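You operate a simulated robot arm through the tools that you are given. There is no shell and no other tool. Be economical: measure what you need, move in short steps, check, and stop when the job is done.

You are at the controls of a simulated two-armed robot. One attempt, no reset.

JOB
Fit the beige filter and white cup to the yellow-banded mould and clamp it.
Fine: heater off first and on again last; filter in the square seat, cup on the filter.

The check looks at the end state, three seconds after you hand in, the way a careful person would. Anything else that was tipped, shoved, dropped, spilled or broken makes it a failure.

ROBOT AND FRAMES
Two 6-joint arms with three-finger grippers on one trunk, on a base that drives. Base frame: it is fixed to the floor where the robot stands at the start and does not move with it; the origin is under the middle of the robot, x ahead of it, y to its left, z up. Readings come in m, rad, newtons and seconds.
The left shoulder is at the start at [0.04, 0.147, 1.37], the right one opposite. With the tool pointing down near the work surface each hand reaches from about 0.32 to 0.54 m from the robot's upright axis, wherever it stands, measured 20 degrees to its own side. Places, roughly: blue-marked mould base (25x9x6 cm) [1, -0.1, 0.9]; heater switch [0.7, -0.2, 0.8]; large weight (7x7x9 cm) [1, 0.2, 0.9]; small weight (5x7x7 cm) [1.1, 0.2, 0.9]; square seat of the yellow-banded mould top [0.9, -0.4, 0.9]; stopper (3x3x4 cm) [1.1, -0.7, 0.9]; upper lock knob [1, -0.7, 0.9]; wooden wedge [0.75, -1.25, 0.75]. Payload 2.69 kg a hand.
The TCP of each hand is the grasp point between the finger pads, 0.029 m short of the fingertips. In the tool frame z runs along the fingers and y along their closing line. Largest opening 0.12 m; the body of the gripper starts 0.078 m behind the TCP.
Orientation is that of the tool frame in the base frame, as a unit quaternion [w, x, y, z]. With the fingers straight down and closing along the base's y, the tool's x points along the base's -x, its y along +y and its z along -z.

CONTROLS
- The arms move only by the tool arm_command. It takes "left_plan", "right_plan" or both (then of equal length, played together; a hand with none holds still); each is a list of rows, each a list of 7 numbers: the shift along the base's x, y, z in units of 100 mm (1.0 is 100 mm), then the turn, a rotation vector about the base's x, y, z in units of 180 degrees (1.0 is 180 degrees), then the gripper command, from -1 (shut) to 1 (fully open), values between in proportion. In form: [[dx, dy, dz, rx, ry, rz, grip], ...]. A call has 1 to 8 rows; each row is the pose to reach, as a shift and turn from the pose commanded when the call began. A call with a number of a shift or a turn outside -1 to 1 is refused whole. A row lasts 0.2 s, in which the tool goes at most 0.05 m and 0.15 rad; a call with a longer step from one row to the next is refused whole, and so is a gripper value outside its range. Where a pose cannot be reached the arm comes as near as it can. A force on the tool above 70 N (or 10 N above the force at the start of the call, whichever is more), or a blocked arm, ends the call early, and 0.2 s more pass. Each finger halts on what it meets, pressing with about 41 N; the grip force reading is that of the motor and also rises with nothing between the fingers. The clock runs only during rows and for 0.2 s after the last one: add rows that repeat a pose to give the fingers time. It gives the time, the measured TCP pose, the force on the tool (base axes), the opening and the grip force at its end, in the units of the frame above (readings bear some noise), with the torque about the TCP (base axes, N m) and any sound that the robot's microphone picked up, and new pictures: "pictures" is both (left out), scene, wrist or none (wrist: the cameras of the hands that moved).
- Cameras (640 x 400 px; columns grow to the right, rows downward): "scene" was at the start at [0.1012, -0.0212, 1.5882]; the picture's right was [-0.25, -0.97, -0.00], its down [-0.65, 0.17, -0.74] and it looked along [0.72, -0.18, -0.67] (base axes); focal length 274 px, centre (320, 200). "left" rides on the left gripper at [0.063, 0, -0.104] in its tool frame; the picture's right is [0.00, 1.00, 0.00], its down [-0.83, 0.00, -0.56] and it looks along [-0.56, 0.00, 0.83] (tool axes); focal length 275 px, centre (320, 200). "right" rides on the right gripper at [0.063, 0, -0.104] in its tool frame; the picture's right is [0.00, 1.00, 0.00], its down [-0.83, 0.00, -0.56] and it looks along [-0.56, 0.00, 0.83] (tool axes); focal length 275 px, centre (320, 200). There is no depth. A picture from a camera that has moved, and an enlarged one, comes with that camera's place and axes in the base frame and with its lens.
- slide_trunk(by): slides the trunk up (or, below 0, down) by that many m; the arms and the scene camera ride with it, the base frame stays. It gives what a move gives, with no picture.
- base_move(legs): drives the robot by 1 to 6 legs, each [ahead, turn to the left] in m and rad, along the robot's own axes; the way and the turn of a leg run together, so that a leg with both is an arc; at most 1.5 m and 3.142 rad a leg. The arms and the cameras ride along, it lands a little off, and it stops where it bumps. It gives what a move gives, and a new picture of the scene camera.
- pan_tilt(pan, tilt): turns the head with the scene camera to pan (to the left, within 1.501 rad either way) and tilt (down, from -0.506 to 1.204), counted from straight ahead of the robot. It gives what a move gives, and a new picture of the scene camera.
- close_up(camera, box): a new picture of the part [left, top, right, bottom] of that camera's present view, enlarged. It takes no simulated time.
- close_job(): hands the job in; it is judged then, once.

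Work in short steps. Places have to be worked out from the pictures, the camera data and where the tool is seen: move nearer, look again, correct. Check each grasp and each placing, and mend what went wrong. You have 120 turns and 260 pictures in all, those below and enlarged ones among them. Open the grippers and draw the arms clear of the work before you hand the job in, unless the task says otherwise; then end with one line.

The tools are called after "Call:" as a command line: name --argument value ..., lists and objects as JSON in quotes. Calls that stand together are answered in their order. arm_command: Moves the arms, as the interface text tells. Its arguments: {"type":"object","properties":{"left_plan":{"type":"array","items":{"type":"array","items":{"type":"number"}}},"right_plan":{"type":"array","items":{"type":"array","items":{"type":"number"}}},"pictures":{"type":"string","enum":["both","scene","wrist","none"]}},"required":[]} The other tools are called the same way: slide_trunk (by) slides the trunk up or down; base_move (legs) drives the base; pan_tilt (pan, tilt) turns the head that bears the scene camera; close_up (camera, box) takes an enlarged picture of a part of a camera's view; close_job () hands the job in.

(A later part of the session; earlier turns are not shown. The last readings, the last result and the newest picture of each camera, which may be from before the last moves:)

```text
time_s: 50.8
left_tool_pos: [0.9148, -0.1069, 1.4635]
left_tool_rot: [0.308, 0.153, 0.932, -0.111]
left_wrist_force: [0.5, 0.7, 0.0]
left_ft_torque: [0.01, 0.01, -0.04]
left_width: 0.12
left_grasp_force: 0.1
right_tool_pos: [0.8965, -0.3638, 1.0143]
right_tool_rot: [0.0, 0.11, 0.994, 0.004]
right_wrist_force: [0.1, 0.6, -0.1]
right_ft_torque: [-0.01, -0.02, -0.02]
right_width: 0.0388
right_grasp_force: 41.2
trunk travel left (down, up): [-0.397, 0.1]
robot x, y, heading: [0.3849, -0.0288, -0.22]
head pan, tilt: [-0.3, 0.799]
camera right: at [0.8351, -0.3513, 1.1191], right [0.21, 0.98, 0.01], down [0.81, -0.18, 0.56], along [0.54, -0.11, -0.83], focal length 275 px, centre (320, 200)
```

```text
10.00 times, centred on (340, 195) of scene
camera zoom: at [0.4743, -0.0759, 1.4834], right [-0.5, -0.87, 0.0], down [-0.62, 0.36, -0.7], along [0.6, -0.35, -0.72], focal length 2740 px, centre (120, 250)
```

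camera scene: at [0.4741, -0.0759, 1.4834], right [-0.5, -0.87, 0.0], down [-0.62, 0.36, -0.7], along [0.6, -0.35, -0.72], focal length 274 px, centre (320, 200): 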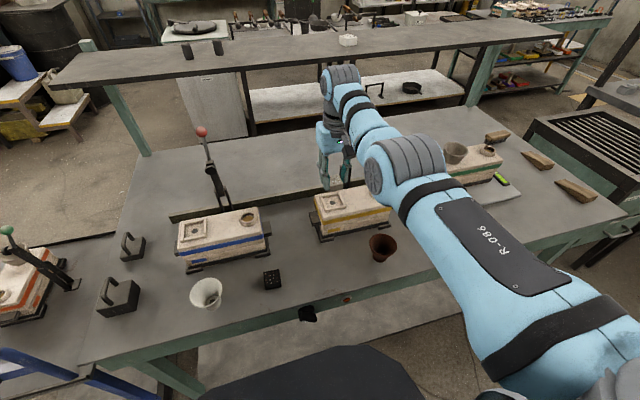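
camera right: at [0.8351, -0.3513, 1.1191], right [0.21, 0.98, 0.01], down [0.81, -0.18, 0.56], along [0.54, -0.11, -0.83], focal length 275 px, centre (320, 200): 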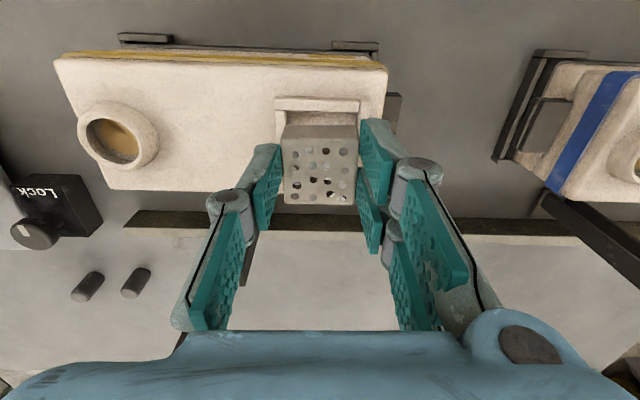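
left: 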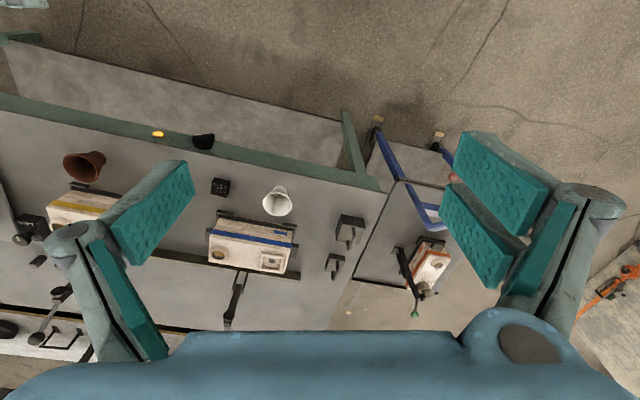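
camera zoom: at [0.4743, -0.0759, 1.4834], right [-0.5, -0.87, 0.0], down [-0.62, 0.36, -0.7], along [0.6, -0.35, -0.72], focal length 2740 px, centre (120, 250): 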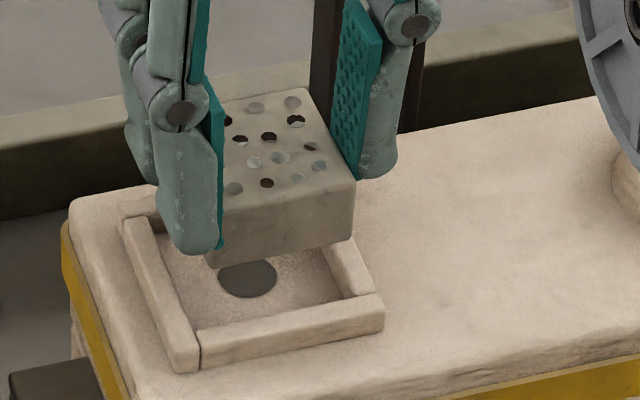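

Combining the views: seat floor z≈0.932, seat centre 11 mm further ahead than the filter. I drive the base 11 mm ahead and re-check.

Call:
base_move --legs '[[0.011, 0]]'

Call:
close_up --camera "right" --box '[240, 70, 400, 210]'

Call:
close_up --camera "scene" --box '[310, 170, 370, 220]'

```text
time_s: 51.5
left_tool_pos: [0.9229, -0.1092, 1.4653]
left_tool_rot: [0.31, 0.152, 0.932, -0.11]
left_wrist_force: [0.6, 0.3, -0.8]
left_ft_torque: [-0.01, -0.06, -0.01]
left_width: 0.1201
left_grasp_force: 0.1
right_tool_pos: [0.906, -0.3674, 1.0155]
right_tool_rot: [0.001, 0.109, 0.994, 0.004]
right_wrist_force: [-0.5, 0.7, -0.3]
right_ft_torque: [-0.03, -0.02, -0.01]
right_width: 0.0387
right_grasp_force: 41.1
trunk travel left (down, up): [-0.397, 0.1]
robot x, y, heading: [0.3982, -0.0314, -0.223]
head pan, tilt: [-0.3, 0.799]
camera scene: at [0.482, -0.0776, 1.4836], right [-0.5, -0.87, 0.0], down [-0.62, 0.36, -0.7], along [0.61, -0.35, -0.72], focal length 274 px, centre (320, 200)
```

scene: 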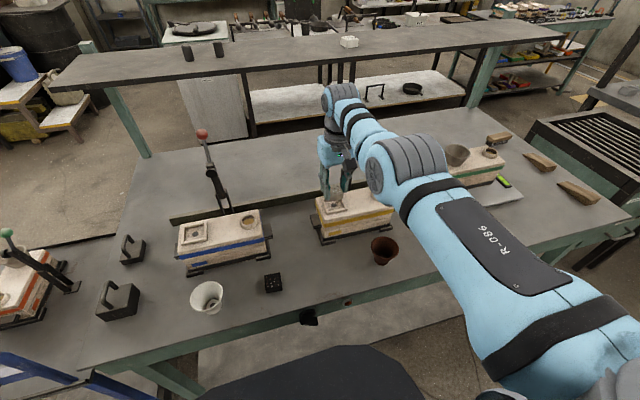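

```text
2.86 times, centred on (320, 140) of right
camera zoom: at [0.8436, -0.3533, 1.1205], right [0.21, 0.98, 0.01], down [0.81, -0.18, 0.56], along [0.55, -0.11, -0.83], focal length 786 px, centre (320, 371)
```

zoom: 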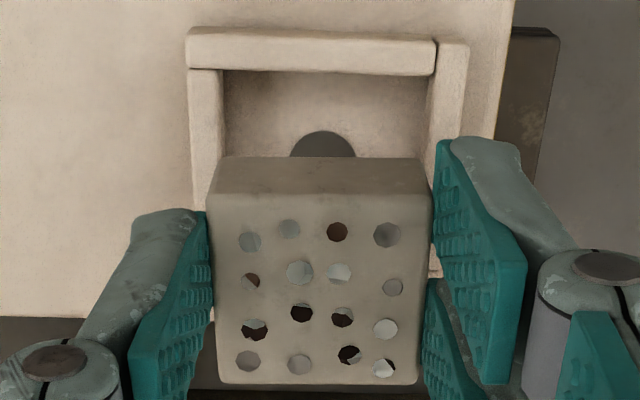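

```text
8.00 times, centred on (340, 195) of scene
camera zoom: at [0.482, -0.0776, 1.4836], right [-0.5, -0.87, 0.0], down [-0.62, 0.36, -0.7], along [0.61, -0.35, -0.72], focal length 2192 px, centre (160, 240)
```

zoom: 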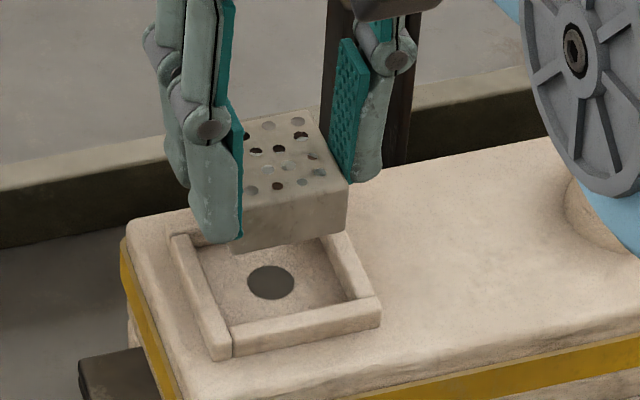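

Filter height is really only ~24 mm, so its bottom is at 0.975 and needs ~41 mm of drop; alignment of wrist and scene views then agrees. I lower 36 mm in small steps.

Call:
arm_command --right_plan '[[0.01, 0, -0.1, 0, 0, 0, -1], [0.01, 0, -0.2, 0, 0, 0, -1], [0.01, 0, -0.28, 0, 0, 0, -1], [0.01, 0, -0.33, 0, 0, 0, -1], [0.01, 0, -0.36, 0, 0, 0, -1], [0.01, 0, -0.36, 0, 0, 0, -1]]' --pictures "none"

Call:
close_up --camera "right" --box '[240, 70, 400, 210]'

Call:
close_up --camera "scene" --box '[310, 170, 370, 220]'

```text
time_s: 52.9
left_tool_pos: [0.9223, -0.1061, 1.4661]
left_tool_rot: [0.311, 0.152, 0.932, -0.111]
left_wrist_force: [0.4, 0.2, 0.1]
left_ft_torque: [0.0, -0.04, 0.02]
left_width: 0.1199
left_grasp_force: 0.1
right_tool_pos: [0.9012, -0.3641, 0.9821]
right_tool_rot: [0.002, 0.108, 0.994, 0.005]
right_wrist_force: [1.1, 1.0, 23.1]
right_ft_torque: [-0.19, -0.57, -0.04]
right_width: 0.0386
right_grasp_force: 41.1
right hand out of reach, approached as far as the arm can: row 2, 3, 4, 5, 6
trunk travel left (down, up): [-0.397, 0.1]
robot x, y, heading: [0.3956, -0.0304, -0.223]
head pan, tilt: [-0.3, 0.799]
```

```text
2.86 times, centred on (320, 140) of right
camera zoom: at [0.8389, -0.3504, 1.0858], right [0.21, 0.98, 0.01], down [0.81, -0.18, 0.56], along [0.55, -0.11, -0.83], focal length 786 px, centre (320, 371)
```

zoom: 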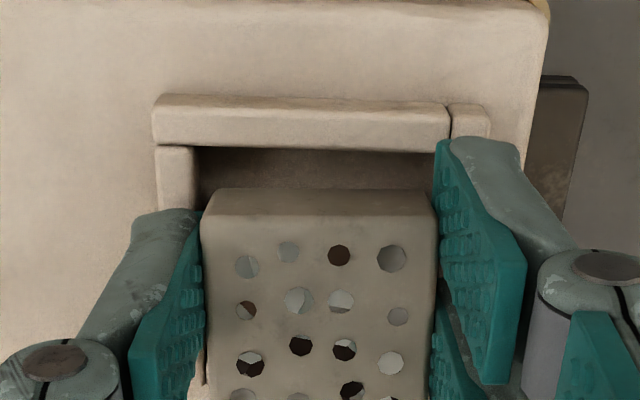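

```text
8.00 times, centred on (340, 195) of scene
camera zoom: at [0.4808, -0.0755, 1.4838], right [-0.5, -0.87, 0.0], down [-0.62, 0.36, -0.7], along [0.61, -0.35, -0.71], focal length 2192 px, centre (160, 240)
```

zoom: 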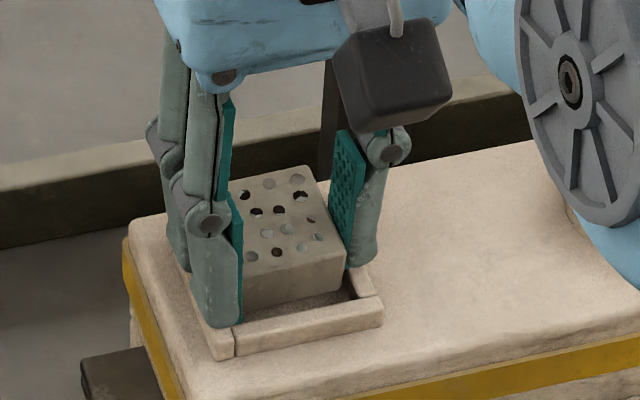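

Contact force of 23 N up and the filter seems slightly tilted in the grip. I look closer before deciding.

Call:
close_up --camera "scene" --box '[322, 184, 362, 218]'

Call:
close_up --camera "right" --box '[270, 90, 370, 153]'

```text
11.76 times, centred on (342, 201) of scene
camera zoom: at [0.4808, -0.0755, 1.4838], right [-0.5, -0.87, 0.0], down [-0.62, 0.36, -0.7], along [0.61, -0.35, -0.71], focal length 3224 px, centre (61, 188)
```

zoom: 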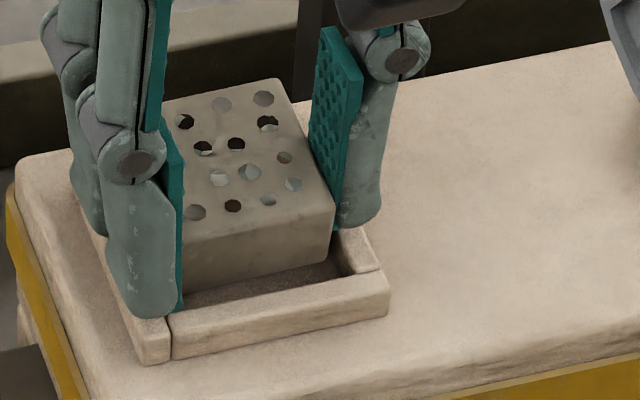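

```text
6.35 times, centred on (320, 122) of right
camera zoom: at [0.8389, -0.3504, 1.0858], right [0.21, 0.98, 0.01], down [0.81, -0.18, 0.56], along [0.55, -0.11, -0.83], focal length 1748 px, centre (320, 698)
```

zoom: 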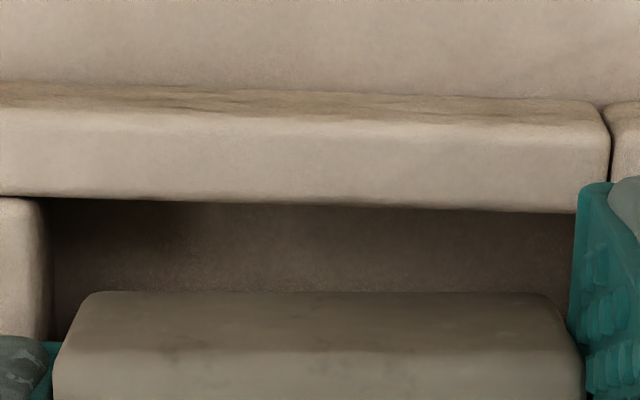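

The filter overhangs the far wall; there's a wide gap at the near wall. I lift 3 cm, move ~10 mm toward the robot and look again.

Call:
arm_command --right_plan '[[0, 0, 0.15, 0, 0, 0, -1], [0, 0, 0.3, 0, 0, 0, -1], [-0.1, 0.022, 0.3, 0, 0, 0, -1], [-0.1, 0.022, 0.3, 0, 0, 0, -1]]' --pictures "none"

Call:
close_up --camera "scene" --box '[310, 170, 370, 220]'

Call:
close_up --camera "right" --box '[240, 70, 400, 210]'

```text
time_s: 53.9
left_tool_pos: [0.9267, -0.1097, 1.4644]
left_tool_rot: [0.309, 0.153, 0.932, -0.111]
left_wrist_force: [0.8, -0.3, -0.1]
left_ft_torque: [0.02, 0.03, 0.02]
left_width: 0.1199
left_grasp_force: 0.0
right_tool_pos: [0.9067, -0.3657, 1.0088]
right_tool_rot: [-0.001, 0.109, 0.994, 0.005]
right_wrist_force: [-0.3, -0.3, -0.6]
right_ft_torque: [0.05, 0.04, 0.04]
right_width: 0.0387
right_grasp_force: 41.3
right hand out of reach, approached as far as the arm can: row 3, 4
trunk travel left (down, up): [-0.397, 0.1]
robot x, y, heading: [0.3991, -0.0308, -0.22]
head pan, tilt: [-0.3, 0.799]
```

```text
8.00 times, centred on (340, 195) of scene
camera zoom: at [0.4859, -0.0788, 1.4833], right [-0.5, -0.87, 0.0], down [-0.62, 0.36, -0.7], along [0.6, -0.35, -0.72], focal length 2192 px, centre (160, 240)
```

zoom: 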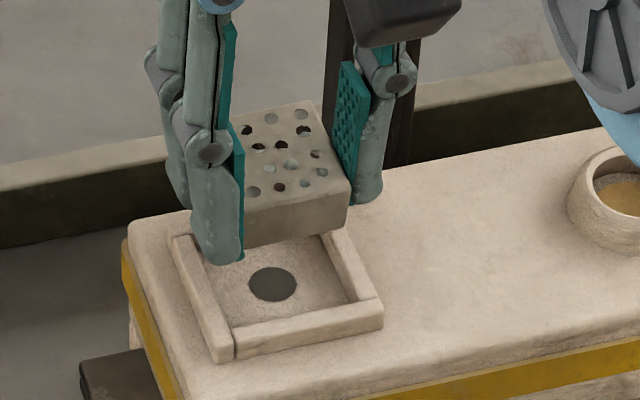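

```text
2.86 times, centred on (320, 140) of right
camera zoom: at [0.8439, -0.3532, 1.1123], right [0.21, 0.98, 0.01], down [0.81, -0.18, 0.55], along [0.54, -0.11, -0.83], focal length 786 px, centre (320, 371)
```

zoom: 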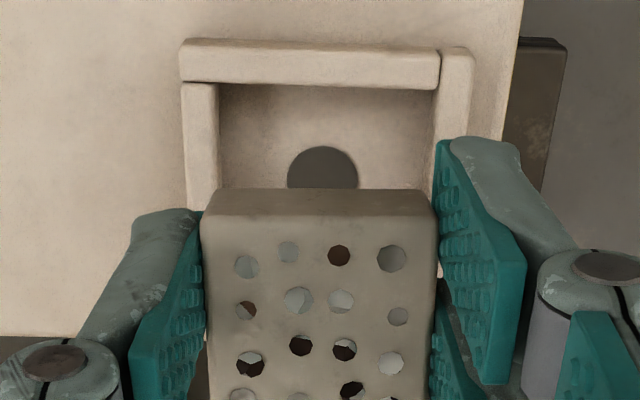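

The arm can't pull in; I back the base 15 mm.

Call:
base_move --legs '[[-0.015, 0]]'

Call:
close_up --camera "scene" --box '[310, 170, 370, 220]'

Call:
close_up --camera "right" --box '[240, 70, 400, 210]'

```text
time_s: 54.7
left_tool_pos: [0.916, -0.108, 1.462]
left_tool_rot: [0.308, 0.152, 0.933, -0.111]
left_wrist_force: [0.6, -0.3, -0.7]
left_ft_torque: [-0.02, 0.01, 0.02]
left_width: 0.1202
left_grasp_force: 0.0
right_tool_pos: [0.893, -0.3625, 1.0061]
right_tool_rot: [-0.003, 0.109, 0.994, 0.005]
right_wrist_force: [-1.1, 0.6, -1.2]
right_ft_torque: [0.01, -0.01, 0.0]
right_width: 0.0385
right_grasp_force: 40.7
trunk travel left (down, up): [-0.397, 0.1]
robot x, y, heading: [0.3809, -0.0284, -0.225]
head pan, tilt: [-0.3, 0.799]
camera scene: at [0.475, -0.0761, 1.483], right [-0.5, -0.87, 0.0], down [-0.62, 0.36, -0.69], along [0.6, -0.35, -0.72], focal length 274 px, centre (320, 200)
```

scene: 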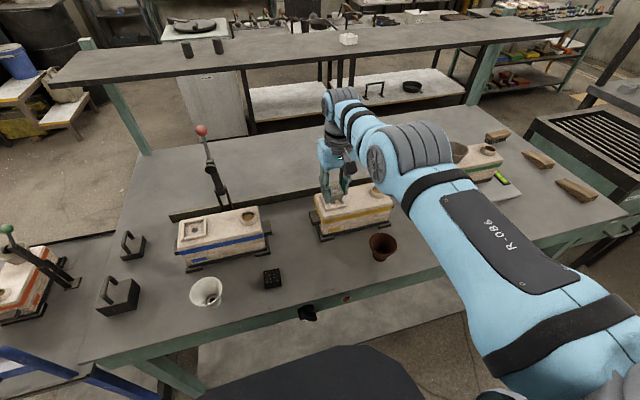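

```text
8.00 times, centred on (340, 195) of scene
camera zoom: at [0.475, -0.0761, 1.483], right [-0.5, -0.87, 0.0], down [-0.62, 0.36, -0.69], along [0.6, -0.35, -0.72], focal length 2192 px, centre (160, 240)
```

zoom: 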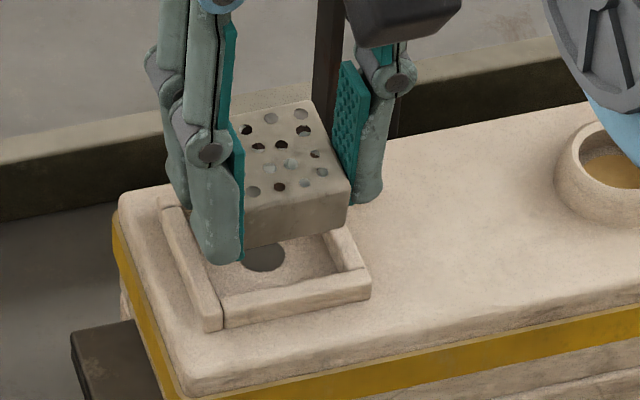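

```text
2.86 times, centred on (320, 140) of right
camera zoom: at [0.8322, -0.3502, 1.1109], right [0.21, 0.98, 0.01], down [0.81, -0.18, 0.55], along [0.54, -0.11, -0.83], focal length 786 px, centre (320, 371)
```

zoom: 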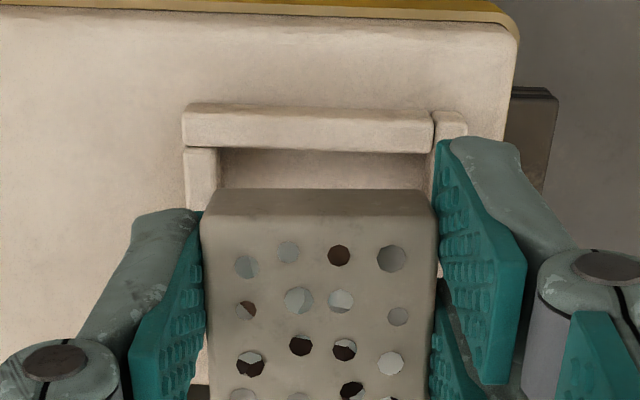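

Call:
arm_command --right_plan '[[0, 0, -0.1, 0, 0, 0, -1], [0, 0, -0.18, 0, 0, 0, -1], [0, 0, -0.22, 0, 0, 0, -1], [0, 0, -0.22, 0, 0, 0, -1]]' --pictures "none"

Call:
close_up --camera "scene" --box '[322, 184, 362, 218]'

Call:
close_up --camera "right" --box '[240, 70, 400, 210]'

```text
time_s: 55.7
left_tool_pos: [0.9111, -0.1041, 1.464]
left_tool_rot: [0.311, 0.152, 0.932, -0.112]
left_wrist_force: [-0.2, 0.4, 0.3]
left_ft_torque: [-0.01, 0.01, 0.04]
left_width: 0.1201
left_grasp_force: 0.2
right_tool_pos: [0.8904, -0.3617, 0.9872]
right_tool_rot: [-0.001, 0.109, 0.994, 0.005]
right_wrist_force: [0.4, -0.2, 8.7]
right_ft_torque: [0.02, 0.13, 0.0]
right_width: 0.0385
right_grasp_force: 40.9
trunk travel left (down, up): [-0.397, 0.1]
robot x, y, heading: [0.378, -0.0306, -0.223]
head pan, tilt: [-0.3, 0.799]
```

```text
11.76 times, centred on (342, 201) of scene
camera zoom: at [0.4691, -0.0742, 1.4835], right [-0.5, -0.87, 0.0], down [-0.62, 0.36, -0.7], along [0.6, -0.35, -0.72], focal length 3224 px, centre (61, 188)
```

zoom: 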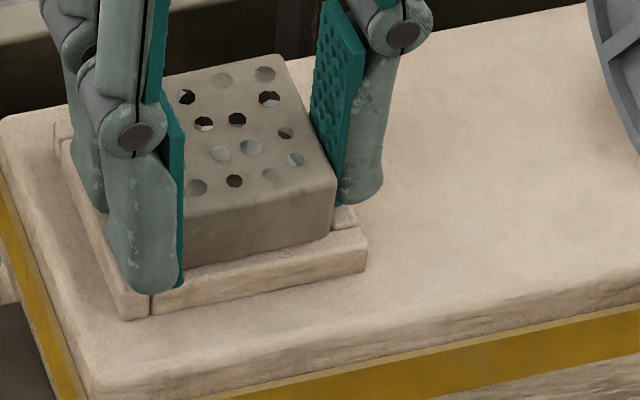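

```text
2.86 times, centred on (320, 140) of right
camera zoom: at [0.8276, -0.349, 1.0913], right [0.21, 0.98, 0.01], down [0.81, -0.18, 0.55], along [0.54, -0.11, -0.83], focal length 786 px, centre (320, 371)
```

zoom: 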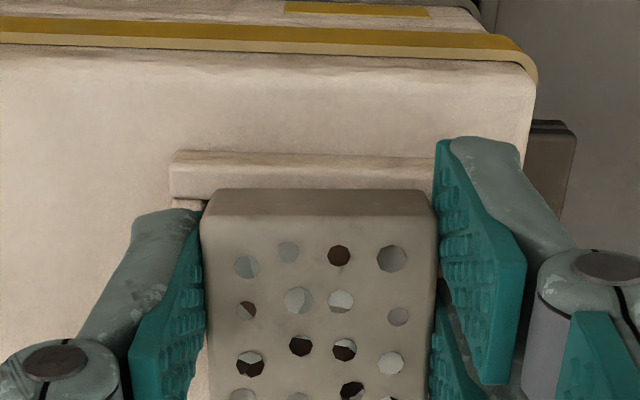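

Now it touches the near wall; the right place is between: about 5.5 mm further ahead. I lift slightly, shift forward and lower again.

Call:
arm_command --right_plan '[[0, 0, 0.12, 0, 0, 0, -1], [0.03, -0.006, 0.12, 0, 0, 0, -1], [0.056, -0.012, 0.12, 0, 0, 0, -1], [0.056, -0.012, 0.12, 0, 0, 0, -1]]' --pictures "none"

Call:
arm_command --right_plan '[[0, 0, -0.1, 0, 0, 0, -1], [0, 0, -0.16, 0, 0, 0, -1], [0, 0, -0.22, 0, 0, 0, -1], [0, 0, -0.22, 0, 0, 0, -1]]' --pictures "none"

Call:
close_up --camera "scene" --box '[322, 184, 362, 218]'

Call:
close_up --camera "right" --box '[240, 70, 400, 210]'

```text
time_s: 56.7
left_tool_pos: [0.9124, -0.1064, 1.4635]
left_tool_rot: [0.31, 0.151, 0.932, -0.11]
left_wrist_force: [0.6, -0.6, -0.4]
left_ft_torque: [0.0, 0.0, 0.02]
left_width: 0.1197
left_grasp_force: 0.1
right_tool_pos: [0.8908, -0.3627, 0.9993]
right_tool_rot: [-0.002, 0.109, 0.994, 0.004]
right_wrist_force: [0.2, 1.2, -1.1]
right_ft_torque: [0.0, 0.01, 0.0]
right_width: 0.0391
right_grasp_force: 41.1
right hand out of reach, approached as far as the arm can: row 3, 4
trunk travel left (down, up): [-0.397, 0.1]
robot x, y, heading: [0.3812, -0.03, -0.224]
head pan, tilt: [-0.3, 0.799]
```

```text
time_s: 57.7
left_tool_pos: [0.9088, -0.1041, 1.4665]
left_tool_rot: [0.311, 0.153, 0.931, -0.111]
left_wrist_force: [0.0, 0.9, 0.1]
left_ft_torque: [-0.02, -0.02, 0.0]
left_width: 0.1199
left_grasp_force: 0.2
right_tool_pos: [0.8863, -0.3594, 0.9793]
right_tool_rot: [0.001, 0.109, 0.994, 0.004]
right_wrist_force: [4.6, -2.5, 23.4]
right_ft_torque: [-0.11, 0.12, 0.03]
right_width: 0.0385
right_grasp_force: 41.1
right hand out of reach, approached as far as the arm can: row 3, 4
trunk travel left (down, up): [-0.397, 0.1]
robot x, y, heading: [0.3823, -0.0267, -0.223]
head pan, tilt: [-0.3, 0.799]
```

```text
11.76 times, centred on (342, 201) of scene
camera zoom: at [0.467, -0.0728, 1.4838], right [-0.5, -0.87, 0.0], down [-0.62, 0.36, -0.7], along [0.61, -0.35, -0.71], focal length 3224 px, centre (61, 188)
```

zoom: 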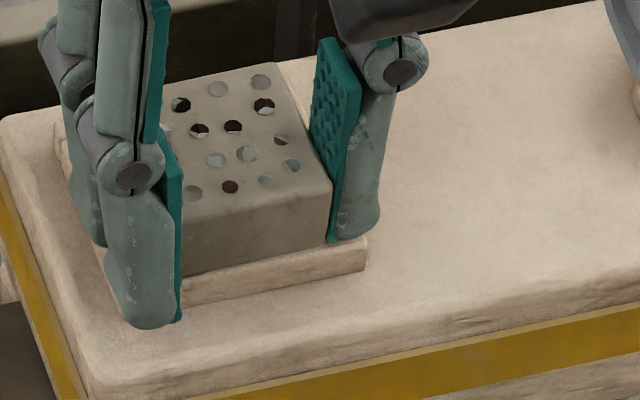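

```text
2.86 times, centred on (320, 140) of right
camera zoom: at [0.8242, -0.3467, 1.0834], right [0.21, 0.98, 0.01], down [0.81, -0.18, 0.56], along [0.55, -0.11, -0.83], focal length 786 px, centre (320, 371)
```

zoom: 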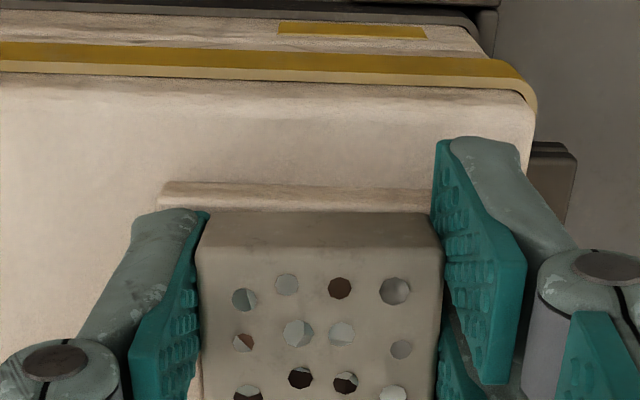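

Arm lowering drifts it inward at the reach limit. I'll do vertical moves with the trunk and radial ones with the base: lift 2.5 cm by trunk, then base ahead 1 cm.

Call:
slide_trunk --by 0.025

Call:
base_move --legs '[[0.01, 0]]'

Call:
close_up --camera "scene" --box '[310, 170, 370, 220]'

```text
time_s: 58.4
left_tool_pos: [0.9095, -0.1056, 1.491]
left_tool_rot: [0.31, 0.152, 0.932, -0.111]
left_wrist_force: [0.3, 0.4, -0.4]
left_ft_torque: [-0.04, -0.02, 0.01]
left_width: 0.1201
left_grasp_force: 0.1
right_tool_pos: [0.8874, -0.3605, 1.0034]
right_tool_rot: [-0.002, 0.108, 0.994, 0.004]
right_wrist_force: [0.0, -0.1, -0.1]
right_ft_torque: [-0.04, -0.01, 0.0]
right_width: 0.0386
right_grasp_force: 40.9
trunk travel left (down, up): [-0.422, 0.075]
robot x, y, heading: [0.3784, -0.0328, -0.223]
head pan, tilt: [-0.3, 0.799]
```

```text
time_s: 59.2
left_tool_pos: [0.9188, -0.1076, 1.4902]
left_tool_rot: [0.311, 0.153, 0.932, -0.111]
left_wrist_force: [-0.7, -0.4, -0.3]
left_ft_torque: [0.0, -0.04, 0.05]
left_width: 0.1201
left_grasp_force: 0.1
right_tool_pos: [0.8955, -0.3641, 1.0036]
right_tool_rot: [-0.001, 0.108, 0.994, 0.004]
right_wrist_force: [0.3, -0.6, 0.2]
right_ft_torque: [-0.02, -0.04, -0.01]
right_width: 0.0388
right_grasp_force: 40.9
trunk travel left (down, up): [-0.422, 0.075]
robot x, y, heading: [0.388, -0.0315, -0.222]
head pan, tilt: [-0.3, 0.799]
camera scene: at [0.4772, -0.0764, 1.509], right [-0.5, -0.87, 0.0], down [-0.62, 0.36, -0.7], along [0.61, -0.35, -0.72], focal length 274 px, centre (320, 200)
```

scene: 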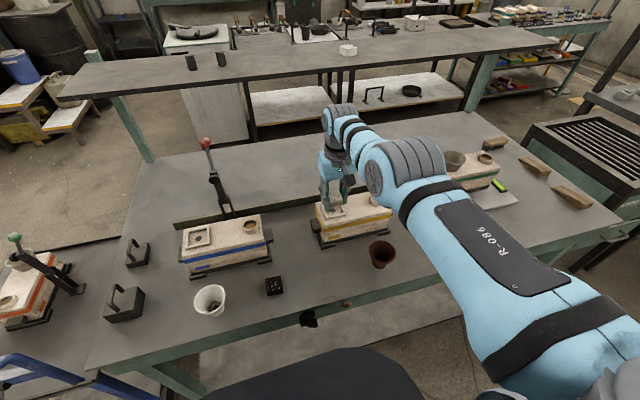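

```text
8.00 times, centred on (340, 195) of scene
camera zoom: at [0.4772, -0.0764, 1.509], right [-0.5, -0.87, 0.0], down [-0.62, 0.36, -0.7], along [0.61, -0.35, -0.72], focal length 2192 px, centre (160, 240)
```

zoom: 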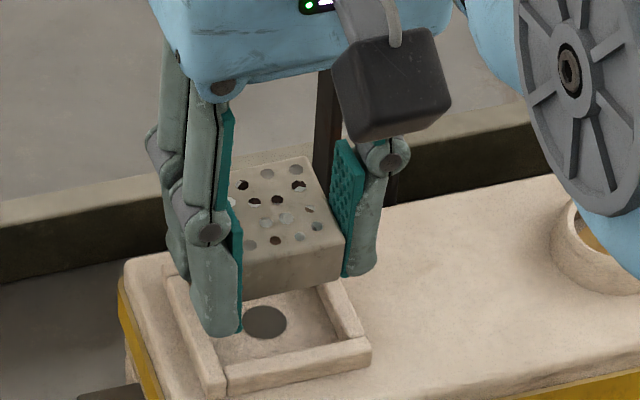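

TCP is now at the centre position in depth (n≈0.9534). I lower 2 cm with the trunk.

Call:
slide_trunk --by -0.019

Call:
close_up --camera "scene" --box '[322, 188, 362, 222]'

Call:
close_up --camera "right" --box '[240, 70, 400, 210]'

```text
time_s: 59.8
left_tool_pos: [0.9212, -0.1078, 1.4698]
left_tool_rot: [0.31, 0.152, 0.932, -0.111]
left_wrist_force: [0.2, 0.1, -0.2]
left_ft_torque: [0.01, 0.0, -0.02]
left_width: 0.1199
left_grasp_force: 0.1
right_tool_pos: [0.8976, -0.3627, 0.9824]
right_tool_rot: [-0.001, 0.109, 0.994, 0.005]
right_wrist_force: [0.7, -0.2, 0.3]
right_ft_torque: [0.01, 0.01, 0.01]
right_width: 0.0385
right_grasp_force: 41.2
trunk travel left (down, up): [-0.403, 0.094]
robot x, y, heading: [0.3872, -0.035, -0.223]
head pan, tilt: [-0.3, 0.799]
```

```text
11.76 times, centred on (342, 205) of scene
camera zoom: at [0.4801, -0.0772, 1.4893], right [-0.5, -0.87, 0.0], down [-0.62, 0.36, -0.7], along [0.6, -0.35, -0.72], focal length 3224 px, centre (61, 141)
```

zoom: 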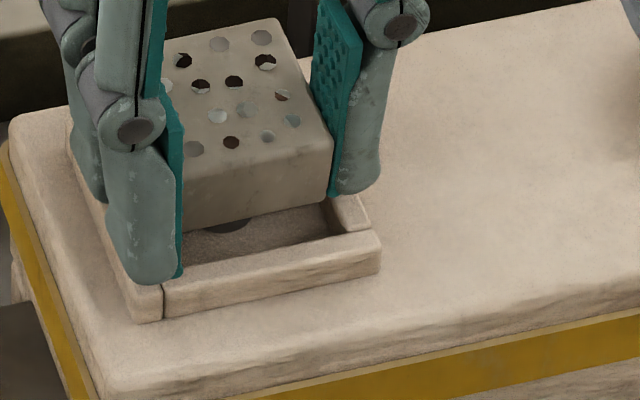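

```text
2.86 times, centred on (320, 140) of right
camera zoom: at [0.836, -0.3505, 1.0872], right [0.21, 0.98, 0.01], down [0.81, -0.18, 0.55], along [0.54, -0.11, -0.83], focal length 786 px, centre (320, 371)
```

zoom: 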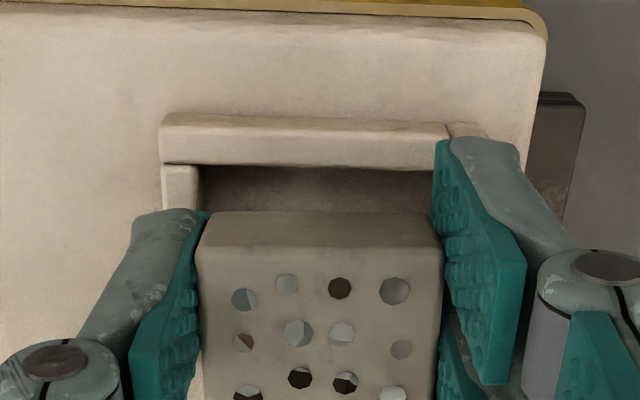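

Free, no force. Lower another 8 mm.

Call:
slide_trunk --by -0.009

Call:
close_up --camera "scene" --box '[322, 188, 362, 222]'

Call:
close_up --camera "right" --box '[240, 70, 400, 210]'

```text
time_s: 60.4
left_tool_pos: [0.9181, -0.105, 1.4634]
left_tool_rot: [0.312, 0.152, 0.931, -0.111]
left_wrist_force: [-0.3, -0.1, 0.2]
left_ft_torque: [0.01, 0.01, 0.0]
left_width: 0.1202
left_grasp_force: 0.1
right_tool_pos: [0.8961, -0.3631, 0.978]
right_tool_rot: [0.003, 0.11, 0.994, 0.003]
right_wrist_force: [-0.3, -1.7, 30.7]
right_ft_torque: [-0.72, 0.31, 0.05]
right_width: 0.0387
right_grasp_force: 41.5
trunk travel left (down, up): [-0.394, 0.103]
robot x, y, heading: [0.3885, -0.0305, -0.224]
head pan, tilt: [-0.3, 0.799]
```

```text
11.76 times, centred on (342, 205) of scene
camera zoom: at [0.4761, -0.0748, 1.4808], right [-0.5, -0.87, 0.0], down [-0.62, 0.36, -0.7], along [0.61, -0.35, -0.71], focal length 3224 px, centre (61, 141)
```

zoom: 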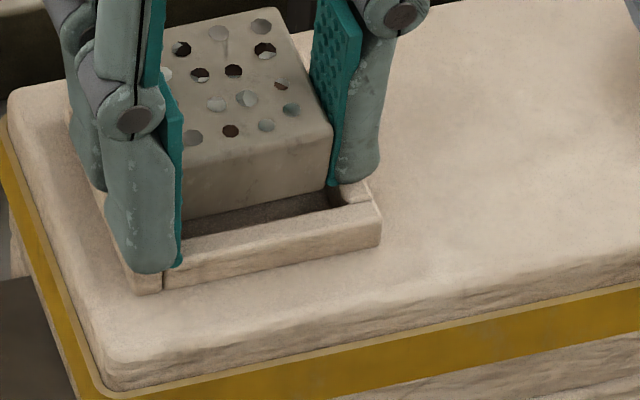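

```text
2.86 times, centred on (320, 140) of right
camera zoom: at [0.8339, -0.3492, 1.0821], right [0.21, 0.98, 0.01], down [0.81, -0.18, 0.56], along [0.55, -0.11, -0.83], focal length 786 px, centre (320, 371)
```

zoom: 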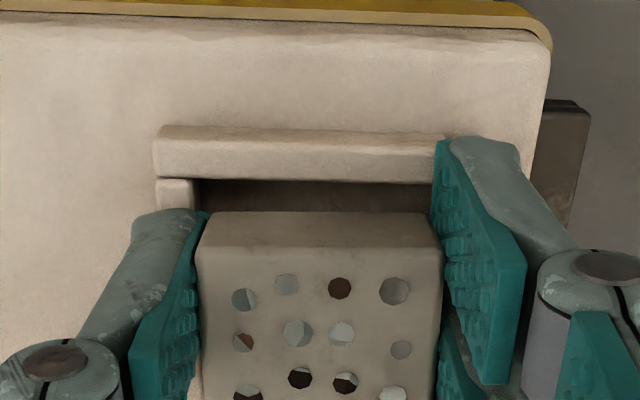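

Fingertips rest on the rim (top ≈0.949); the filter is at rim level, slightly too far forward. I unload a bit and back the base by 4 mm.

Call:
slide_trunk --by 0.006

Call:
base_move --legs '[[-0.004, 0]]'

Call:
close_up --camera "scene" --box '[322, 188, 362, 222]'

```text
time_s: 61.0
left_tool_pos: [0.9203, -0.1079, 1.4664]
left_tool_rot: [0.31, 0.152, 0.932, -0.111]
left_wrist_force: [-0.2, -0.9, -0.7]
left_ft_torque: [0.01, -0.03, 0.02]
left_width: 0.1199
left_grasp_force: 0.0
right_tool_pos: [0.897, -0.3622, 0.9785]
right_tool_rot: [-0.003, 0.109, 0.994, 0.006]
right_wrist_force: [-1.2, -0.7, 0.7]
right_ft_torque: [-0.03, -0.03, 0.0]
right_width: 0.0385
right_grasp_force: 41.1
trunk travel left (down, up): [-0.4, 0.097]
robot x, y, heading: [0.3896, -0.0296, -0.217]
head pan, tilt: [-0.3, 0.799]
```

```text
time_s: 61.7
left_tool_pos: [0.9182, -0.1085, 1.4666]
left_tool_rot: [0.309, 0.152, 0.932, -0.111]
left_wrist_force: [0.1, 0.3, 0.5]
left_ft_torque: [-0.03, 0.02, -0.01]
left_width: 0.1202
left_grasp_force: 0.1
right_tool_pos: [0.8952, -0.3629, 0.9795]
right_tool_rot: [-0.001, 0.108, 0.994, 0.005]
right_wrist_force: [0.4, -0.4, -0.9]
right_ft_torque: [0.01, 0.0, -0.05]
right_width: 0.0386
right_grasp_force: 40.9
trunk travel left (down, up): [-0.4, 0.097]
robot x, y, heading: [0.3885, -0.0313, -0.224]
head pan, tilt: [-0.3, 0.799]
camera scene: at [0.4771, -0.0765, 1.4864], right [-0.5, -0.87, 0.0], down [-0.62, 0.36, -0.7], along [0.6, -0.35, -0.72], focal length 274 px, centre (320, 200)
```

scene: 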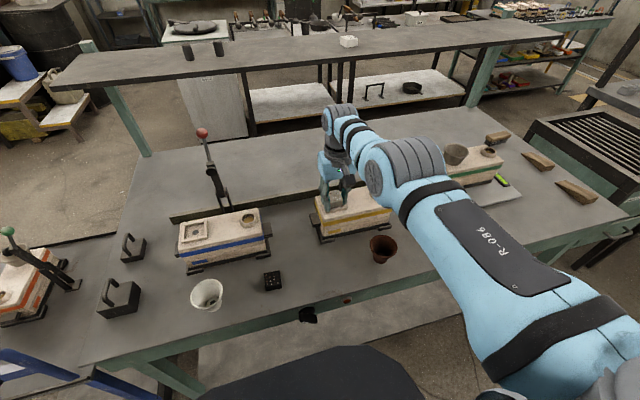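

```text
11.76 times, centred on (342, 205) of scene
camera zoom: at [0.4771, -0.0765, 1.4864], right [-0.5, -0.87, 0.0], down [-0.62, 0.36, -0.7], along [0.6, -0.35, -0.72], focal length 3224 px, centre (61, 141)
```

zoom: 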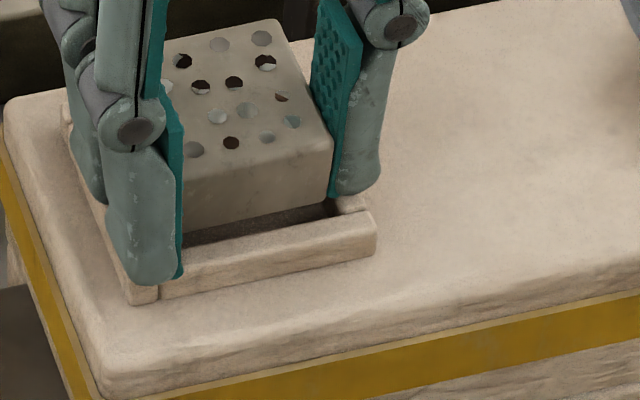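

Gap to the near wall now looks right (~4 mm). I open the fingers slightly to let the filter drop in.

Call:
arm_command --right_plan '[[0, 0, 0, 0, 0, 0, -0.2], [0, 0, 0, 0, 0, 0, -0.1], [0, 0, 0, 0, 0, 0, -0.1]]' --pictures "none"

Call:
close_up --camera "scene" --box '[322, 188, 362, 222]'

Call:
close_up --camera "right" --box '[240, 70, 400, 210]'

```text
time_s: 62.5
left_tool_pos: [0.9183, -0.1067, 1.4658]
left_tool_rot: [0.311, 0.152, 0.932, -0.111]
left_wrist_force: [0.4, -0.9, -1.0]
left_ft_torque: [0.01, 0.02, 0.03]
left_width: 0.12
left_grasp_force: 0.1
right_tool_pos: [0.8939, -0.3627, 0.979]
right_tool_rot: [-0.002, 0.108, 0.994, 0.005]
right_wrist_force: [-0.5, -0.3, 0.1]
right_ft_torque: [-0.01, 0.0, -0.01]
right_width: 0.0537
right_grasp_force: 0.2
trunk travel left (down, up): [-0.4, 0.097]
robot x, y, heading: [0.3882, -0.0291, -0.221]
head pan, tilt: [-0.3, 0.799]
```

```text
11.76 times, centred on (342, 205) of scene
camera zoom: at [0.4766, -0.0764, 1.4864], right [-0.5, -0.87, 0.0], down [-0.62, 0.36, -0.7], along [0.6, -0.35, -0.72], focal length 3224 px, centre (61, 141)
```

zoom: 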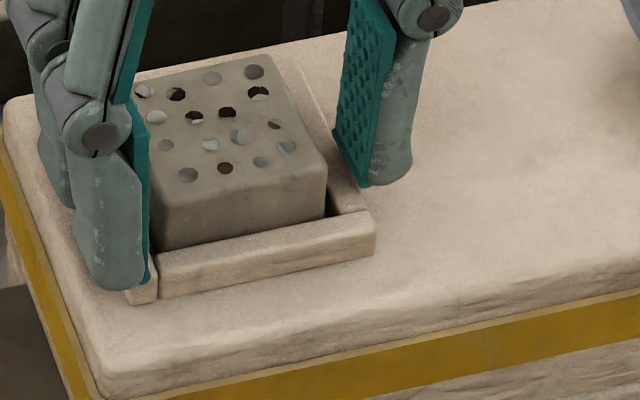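

```text
2.86 times, centred on (320, 140) of right
camera zoom: at [0.8323, -0.3495, 1.0841], right [0.21, 0.98, 0.01], down [0.81, -0.18, 0.55], along [0.54, -0.11, -0.83], focal length 786 px, centre (320, 371)
```

zoom: 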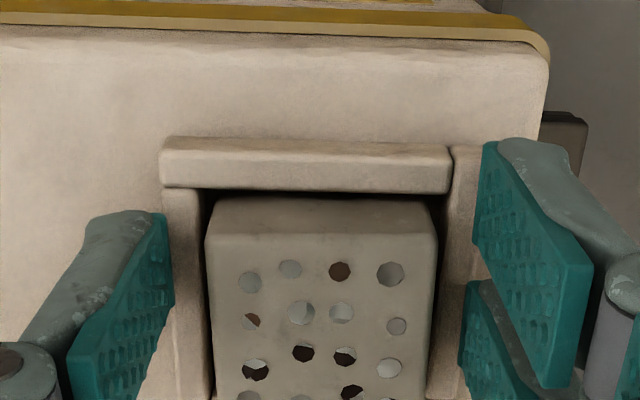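

The filter sits flat inside the square seat. I open more and lift clear with the trunk.

Call:
arm_command --right_plan '[[0, 0, 0, 0, 0, 0, 0.1], [0, 0, 0.2, 0, 0, 0, 0.1], [0, 0, 0.6, 0, 0, 0, 0.1], [0, 0, 1.0, 0, 0, 0, 0.1], [0, 0, 1.0, 0, 0, 0, 0.1]]' --pictures "none"

Call:
slide_trunk --by 0.09

Call:
pan_tilt --pan 0.0 --tilt 0.9

Call:
close_up --camera "scene" --box '[240, 80, 480, 230]'

```text
time_s: 63.7
left_tool_pos: [0.9173, -0.1073, 1.4668]
left_tool_rot: [0.31, 0.152, 0.932, -0.111]
left_wrist_force: [0.1, -0.5, 0.2]
left_ft_torque: [-0.02, -0.04, 0.03]
left_width: 0.1201
left_grasp_force: 0.0
right_tool_pos: [0.8972, -0.3632, 1.0813]
right_tool_rot: [-0.003, 0.109, 0.994, 0.006]
right_wrist_force: [-0.6, -0.4, -1.4]
right_ft_torque: [0.01, 0.03, -0.02]
right_width: 0.0662
right_grasp_force: 0.0
right hand out of reach, approached as far as the arm can: row 3, 4, 5
trunk travel left (down, up): [-0.4, 0.097]
robot x, y, heading: [0.3807, -0.0292, -0.221]
head pan, tilt: [-0.3, 0.799]
```

```text
time_s: 64.9
left_tool_pos: [0.9172, -0.1076, 1.5585]
left_tool_rot: [0.31, 0.152, 0.932, -0.111]
left_wrist_force: [-0.7, -0.2, 0.1]
left_ft_torque: [-0.03, -0.05, 0.04]
left_width: 0.1202
left_grasp_force: 0.1
right_tool_pos: [0.8967, -0.3627, 1.1715]
right_tool_rot: [-0.003, 0.109, 0.994, 0.004]
right_wrist_force: [-0.1, -0.6, -0.7]
right_ft_torque: [0.0, 0.0, 0.0]
right_width: 0.0659
right_grasp_force: 0.0
trunk travel left (down, up): [-0.49, 0.007]
robot x, y, heading: [0.3888, -0.0303, -0.225]
head pan, tilt: [-0.3, 0.799]
```

```text
time_s: 65.7
left_tool_pos: [0.9169, -0.1071, 1.5576]
left_tool_rot: [0.31, 0.152, 0.932, -0.111]
left_wrist_force: [0.7, 0.0, 0.5]
left_ft_torque: [0.09, 0.01, 0.0]
left_width: 0.12
left_grasp_force: 0.2
right_tool_pos: [0.896, -0.3619, 1.1718]
right_tool_rot: [-0.002, 0.108, 0.994, 0.005]
right_wrist_force: [-0.9, 0.0, 0.0]
right_ft_torque: [-0.03, -0.02, 0.02]
right_width: 0.0658
right_grasp_force: 0.1
trunk travel left (down, up): [-0.49, 0.007]
robot x, y, heading: [0.3887, -0.0338, -0.225]
head pan, tilt: [0.0, 0.901]
camera scene: at [0.4801, -0.0526, 1.5685], right [-0.22, -0.97, 0.0], down [-0.76, 0.17, -0.62], along [0.61, -0.14, -0.78], focal length 274 px, centre (320, 200)
```

scene: 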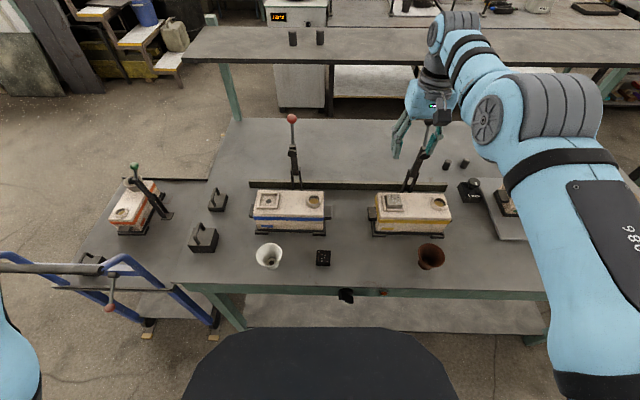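

```text
2.67 times, centred on (360, 155) of scene
camera zoom: at [0.4801, -0.0526, 1.5685], right [-0.22, -0.97, 0.0], down [-0.76, 0.17, -0.62], along [0.61, -0.14, -0.78], focal length 731 px, centre (213, 320)
```

zoom: 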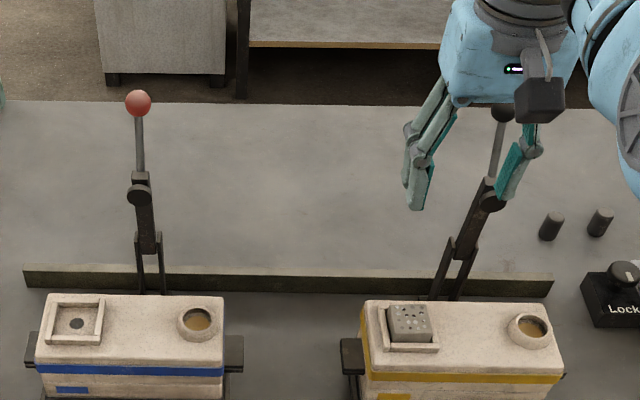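

The filter is placed well. I look at the cart's mould (with its lever) as a reference for the clamped state, and at the white cup.

Call:
close_up --camera "scene" --box '[90, 150, 190, 250]'

Call:
close_up --camera "scene" --box '[370, 110, 470, 240]'

Call:
close_up --camera "scene" --box '[240, 100, 340, 280]'

```text
4.00 times, centred on (140, 200) of scene
camera zoom: at [0.4801, -0.0526, 1.5685], right [-0.22, -0.97, 0.0], down [-0.76, 0.17, -0.62], along [0.61, -0.14, -0.78], focal length 1096 px, centre (1040, 200)
```

zoom: 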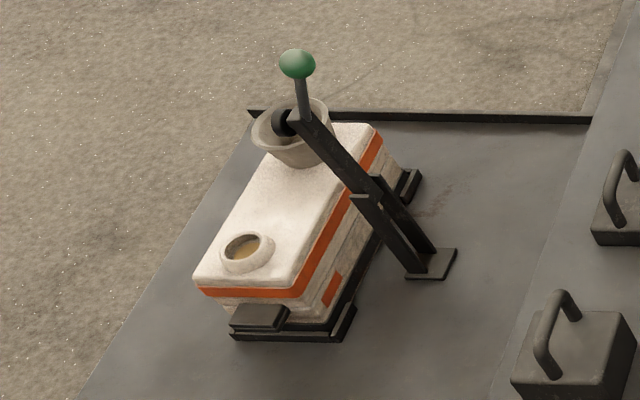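

```text
3.08 times, centred on (420, 175) of scene
camera zoom: at [0.4801, -0.0526, 1.5685], right [-0.22, -0.97, 0.0], down [-0.76, 0.17, -0.62], along [0.61, -0.14, -0.78], focal length 843 px, centre (12, 277)
```

zoom: 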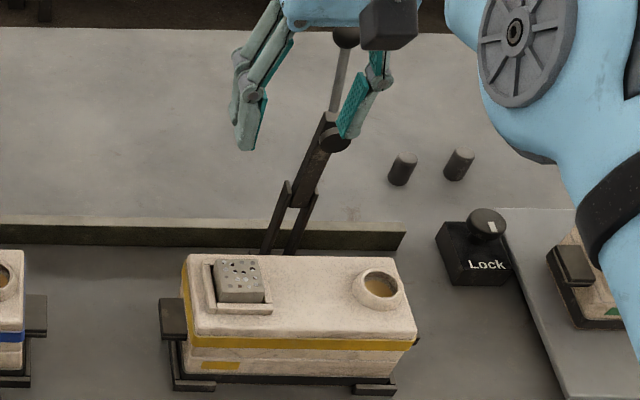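

```text
2.22 times, centred on (290, 190) of scene
camera zoom: at [0.4801, -0.0526, 1.5685], right [-0.22, -0.97, 0.0], down [-0.76, 0.17, -0.62], along [0.61, -0.14, -0.78], focal length 609 px, centre (387, 222)
```

zoom: 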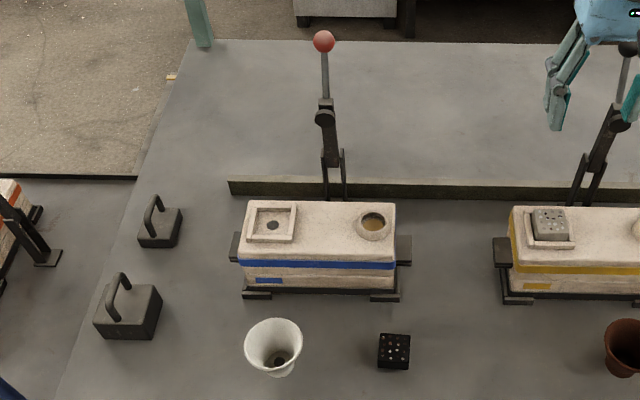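

From the cart I see the clamped state: the lever swings over and its black pad presses inside the cup. First the cup. I move the left hand out of the way (to its left) while starting to swing the right hand toward the cup.

Call:
arm_command --left_plan '[[0.0, 0.3, 0, 0, 0, 0, 1], [0.0, 0.6, 0, 0, 0, 0, 1], [0.0, 1.0, 0, 0, 0, 0, 1], [0.0, 1.0, 0, 0, 0, 0, 1]]' --pictures "none"

Call:
arm_command --left_plan '[[0.0, 0.3, 0, 0, 0, 0, 1], [0.0, 0.6, 0, 0, 0, 0, 1], [0.0, 1.0, 0, 0, 0, 0, 1], [0.0, 1.0, 0, 0, 0, 0, 1]]' --right_plan '[[0.08, 0.3, 0, 0, 0, 0, 0.6], [0.14, 0.6, 0, 0, 0, 0, 0.6], [0.2, 1.0, 0, 0, 0, 0, 0.6], [0.2, 1.0, 0, 0, 0, 0, 0.6]]' --pictures "none"

```text
time_s: 66.7
left_tool_pos: [0.9375, -0.0166, 1.5801]
left_tool_rot: [0.309, 0.152, 0.932, -0.11]
left_wrist_force: [-0.7, -0.7, -0.4]
left_ft_torque: [0.01, 0.02, 0.0]
left_width: 0.12
left_grasp_force: 0.1
left hand out of reach, approached as far as the arm can: row 1, 2, 3, 4
right_tool_pos: [0.897, -0.3626, 1.1711]
right_tool_rot: [-0.003, 0.109, 0.994, 0.005]
right_wrist_force: [0.5, 0.3, -0.2]
right_ft_torque: [0.01, 0.01, 0.0]
right_width: 0.0658
right_grasp_force: 0.0
trunk travel left (down, up): [-0.49, 0.007]
robot x, y, heading: [0.3893, -0.0277, -0.224]
head pan, tilt: [0.0, 0.901]
```

```text
time_s: 67.7
left_tool_pos: [0.9456, 0.0836, 1.5884]
left_tool_rot: [0.309, 0.153, 0.932, -0.111]
left_wrist_force: [0.1, -0.7, -0.8]
left_ft_torque: [0.01, 0.01, 0.04]
left_width: 0.1197
left_grasp_force: 0.0
left hand out of reach, approached as far as the arm can: row 1, 2, 3, 4
right_tool_pos: [0.911, -0.2627, 1.171]
right_tool_rot: [-0.003, 0.11, 0.994, 0.004]
right_wrist_force: [-0.8, 0.7, -0.1]
right_ft_torque: [-0.01, 0.02, -0.01]
right_width: 0.0962
right_grasp_force: 0.1
right hand out of reach, approached as far as the arm can: row 3, 4
trunk travel left (down, up): [-0.49, 0.007]
robot x, y, heading: [0.3866, -0.0344, -0.22]
head pan, tilt: [0.0, 0.901]
```

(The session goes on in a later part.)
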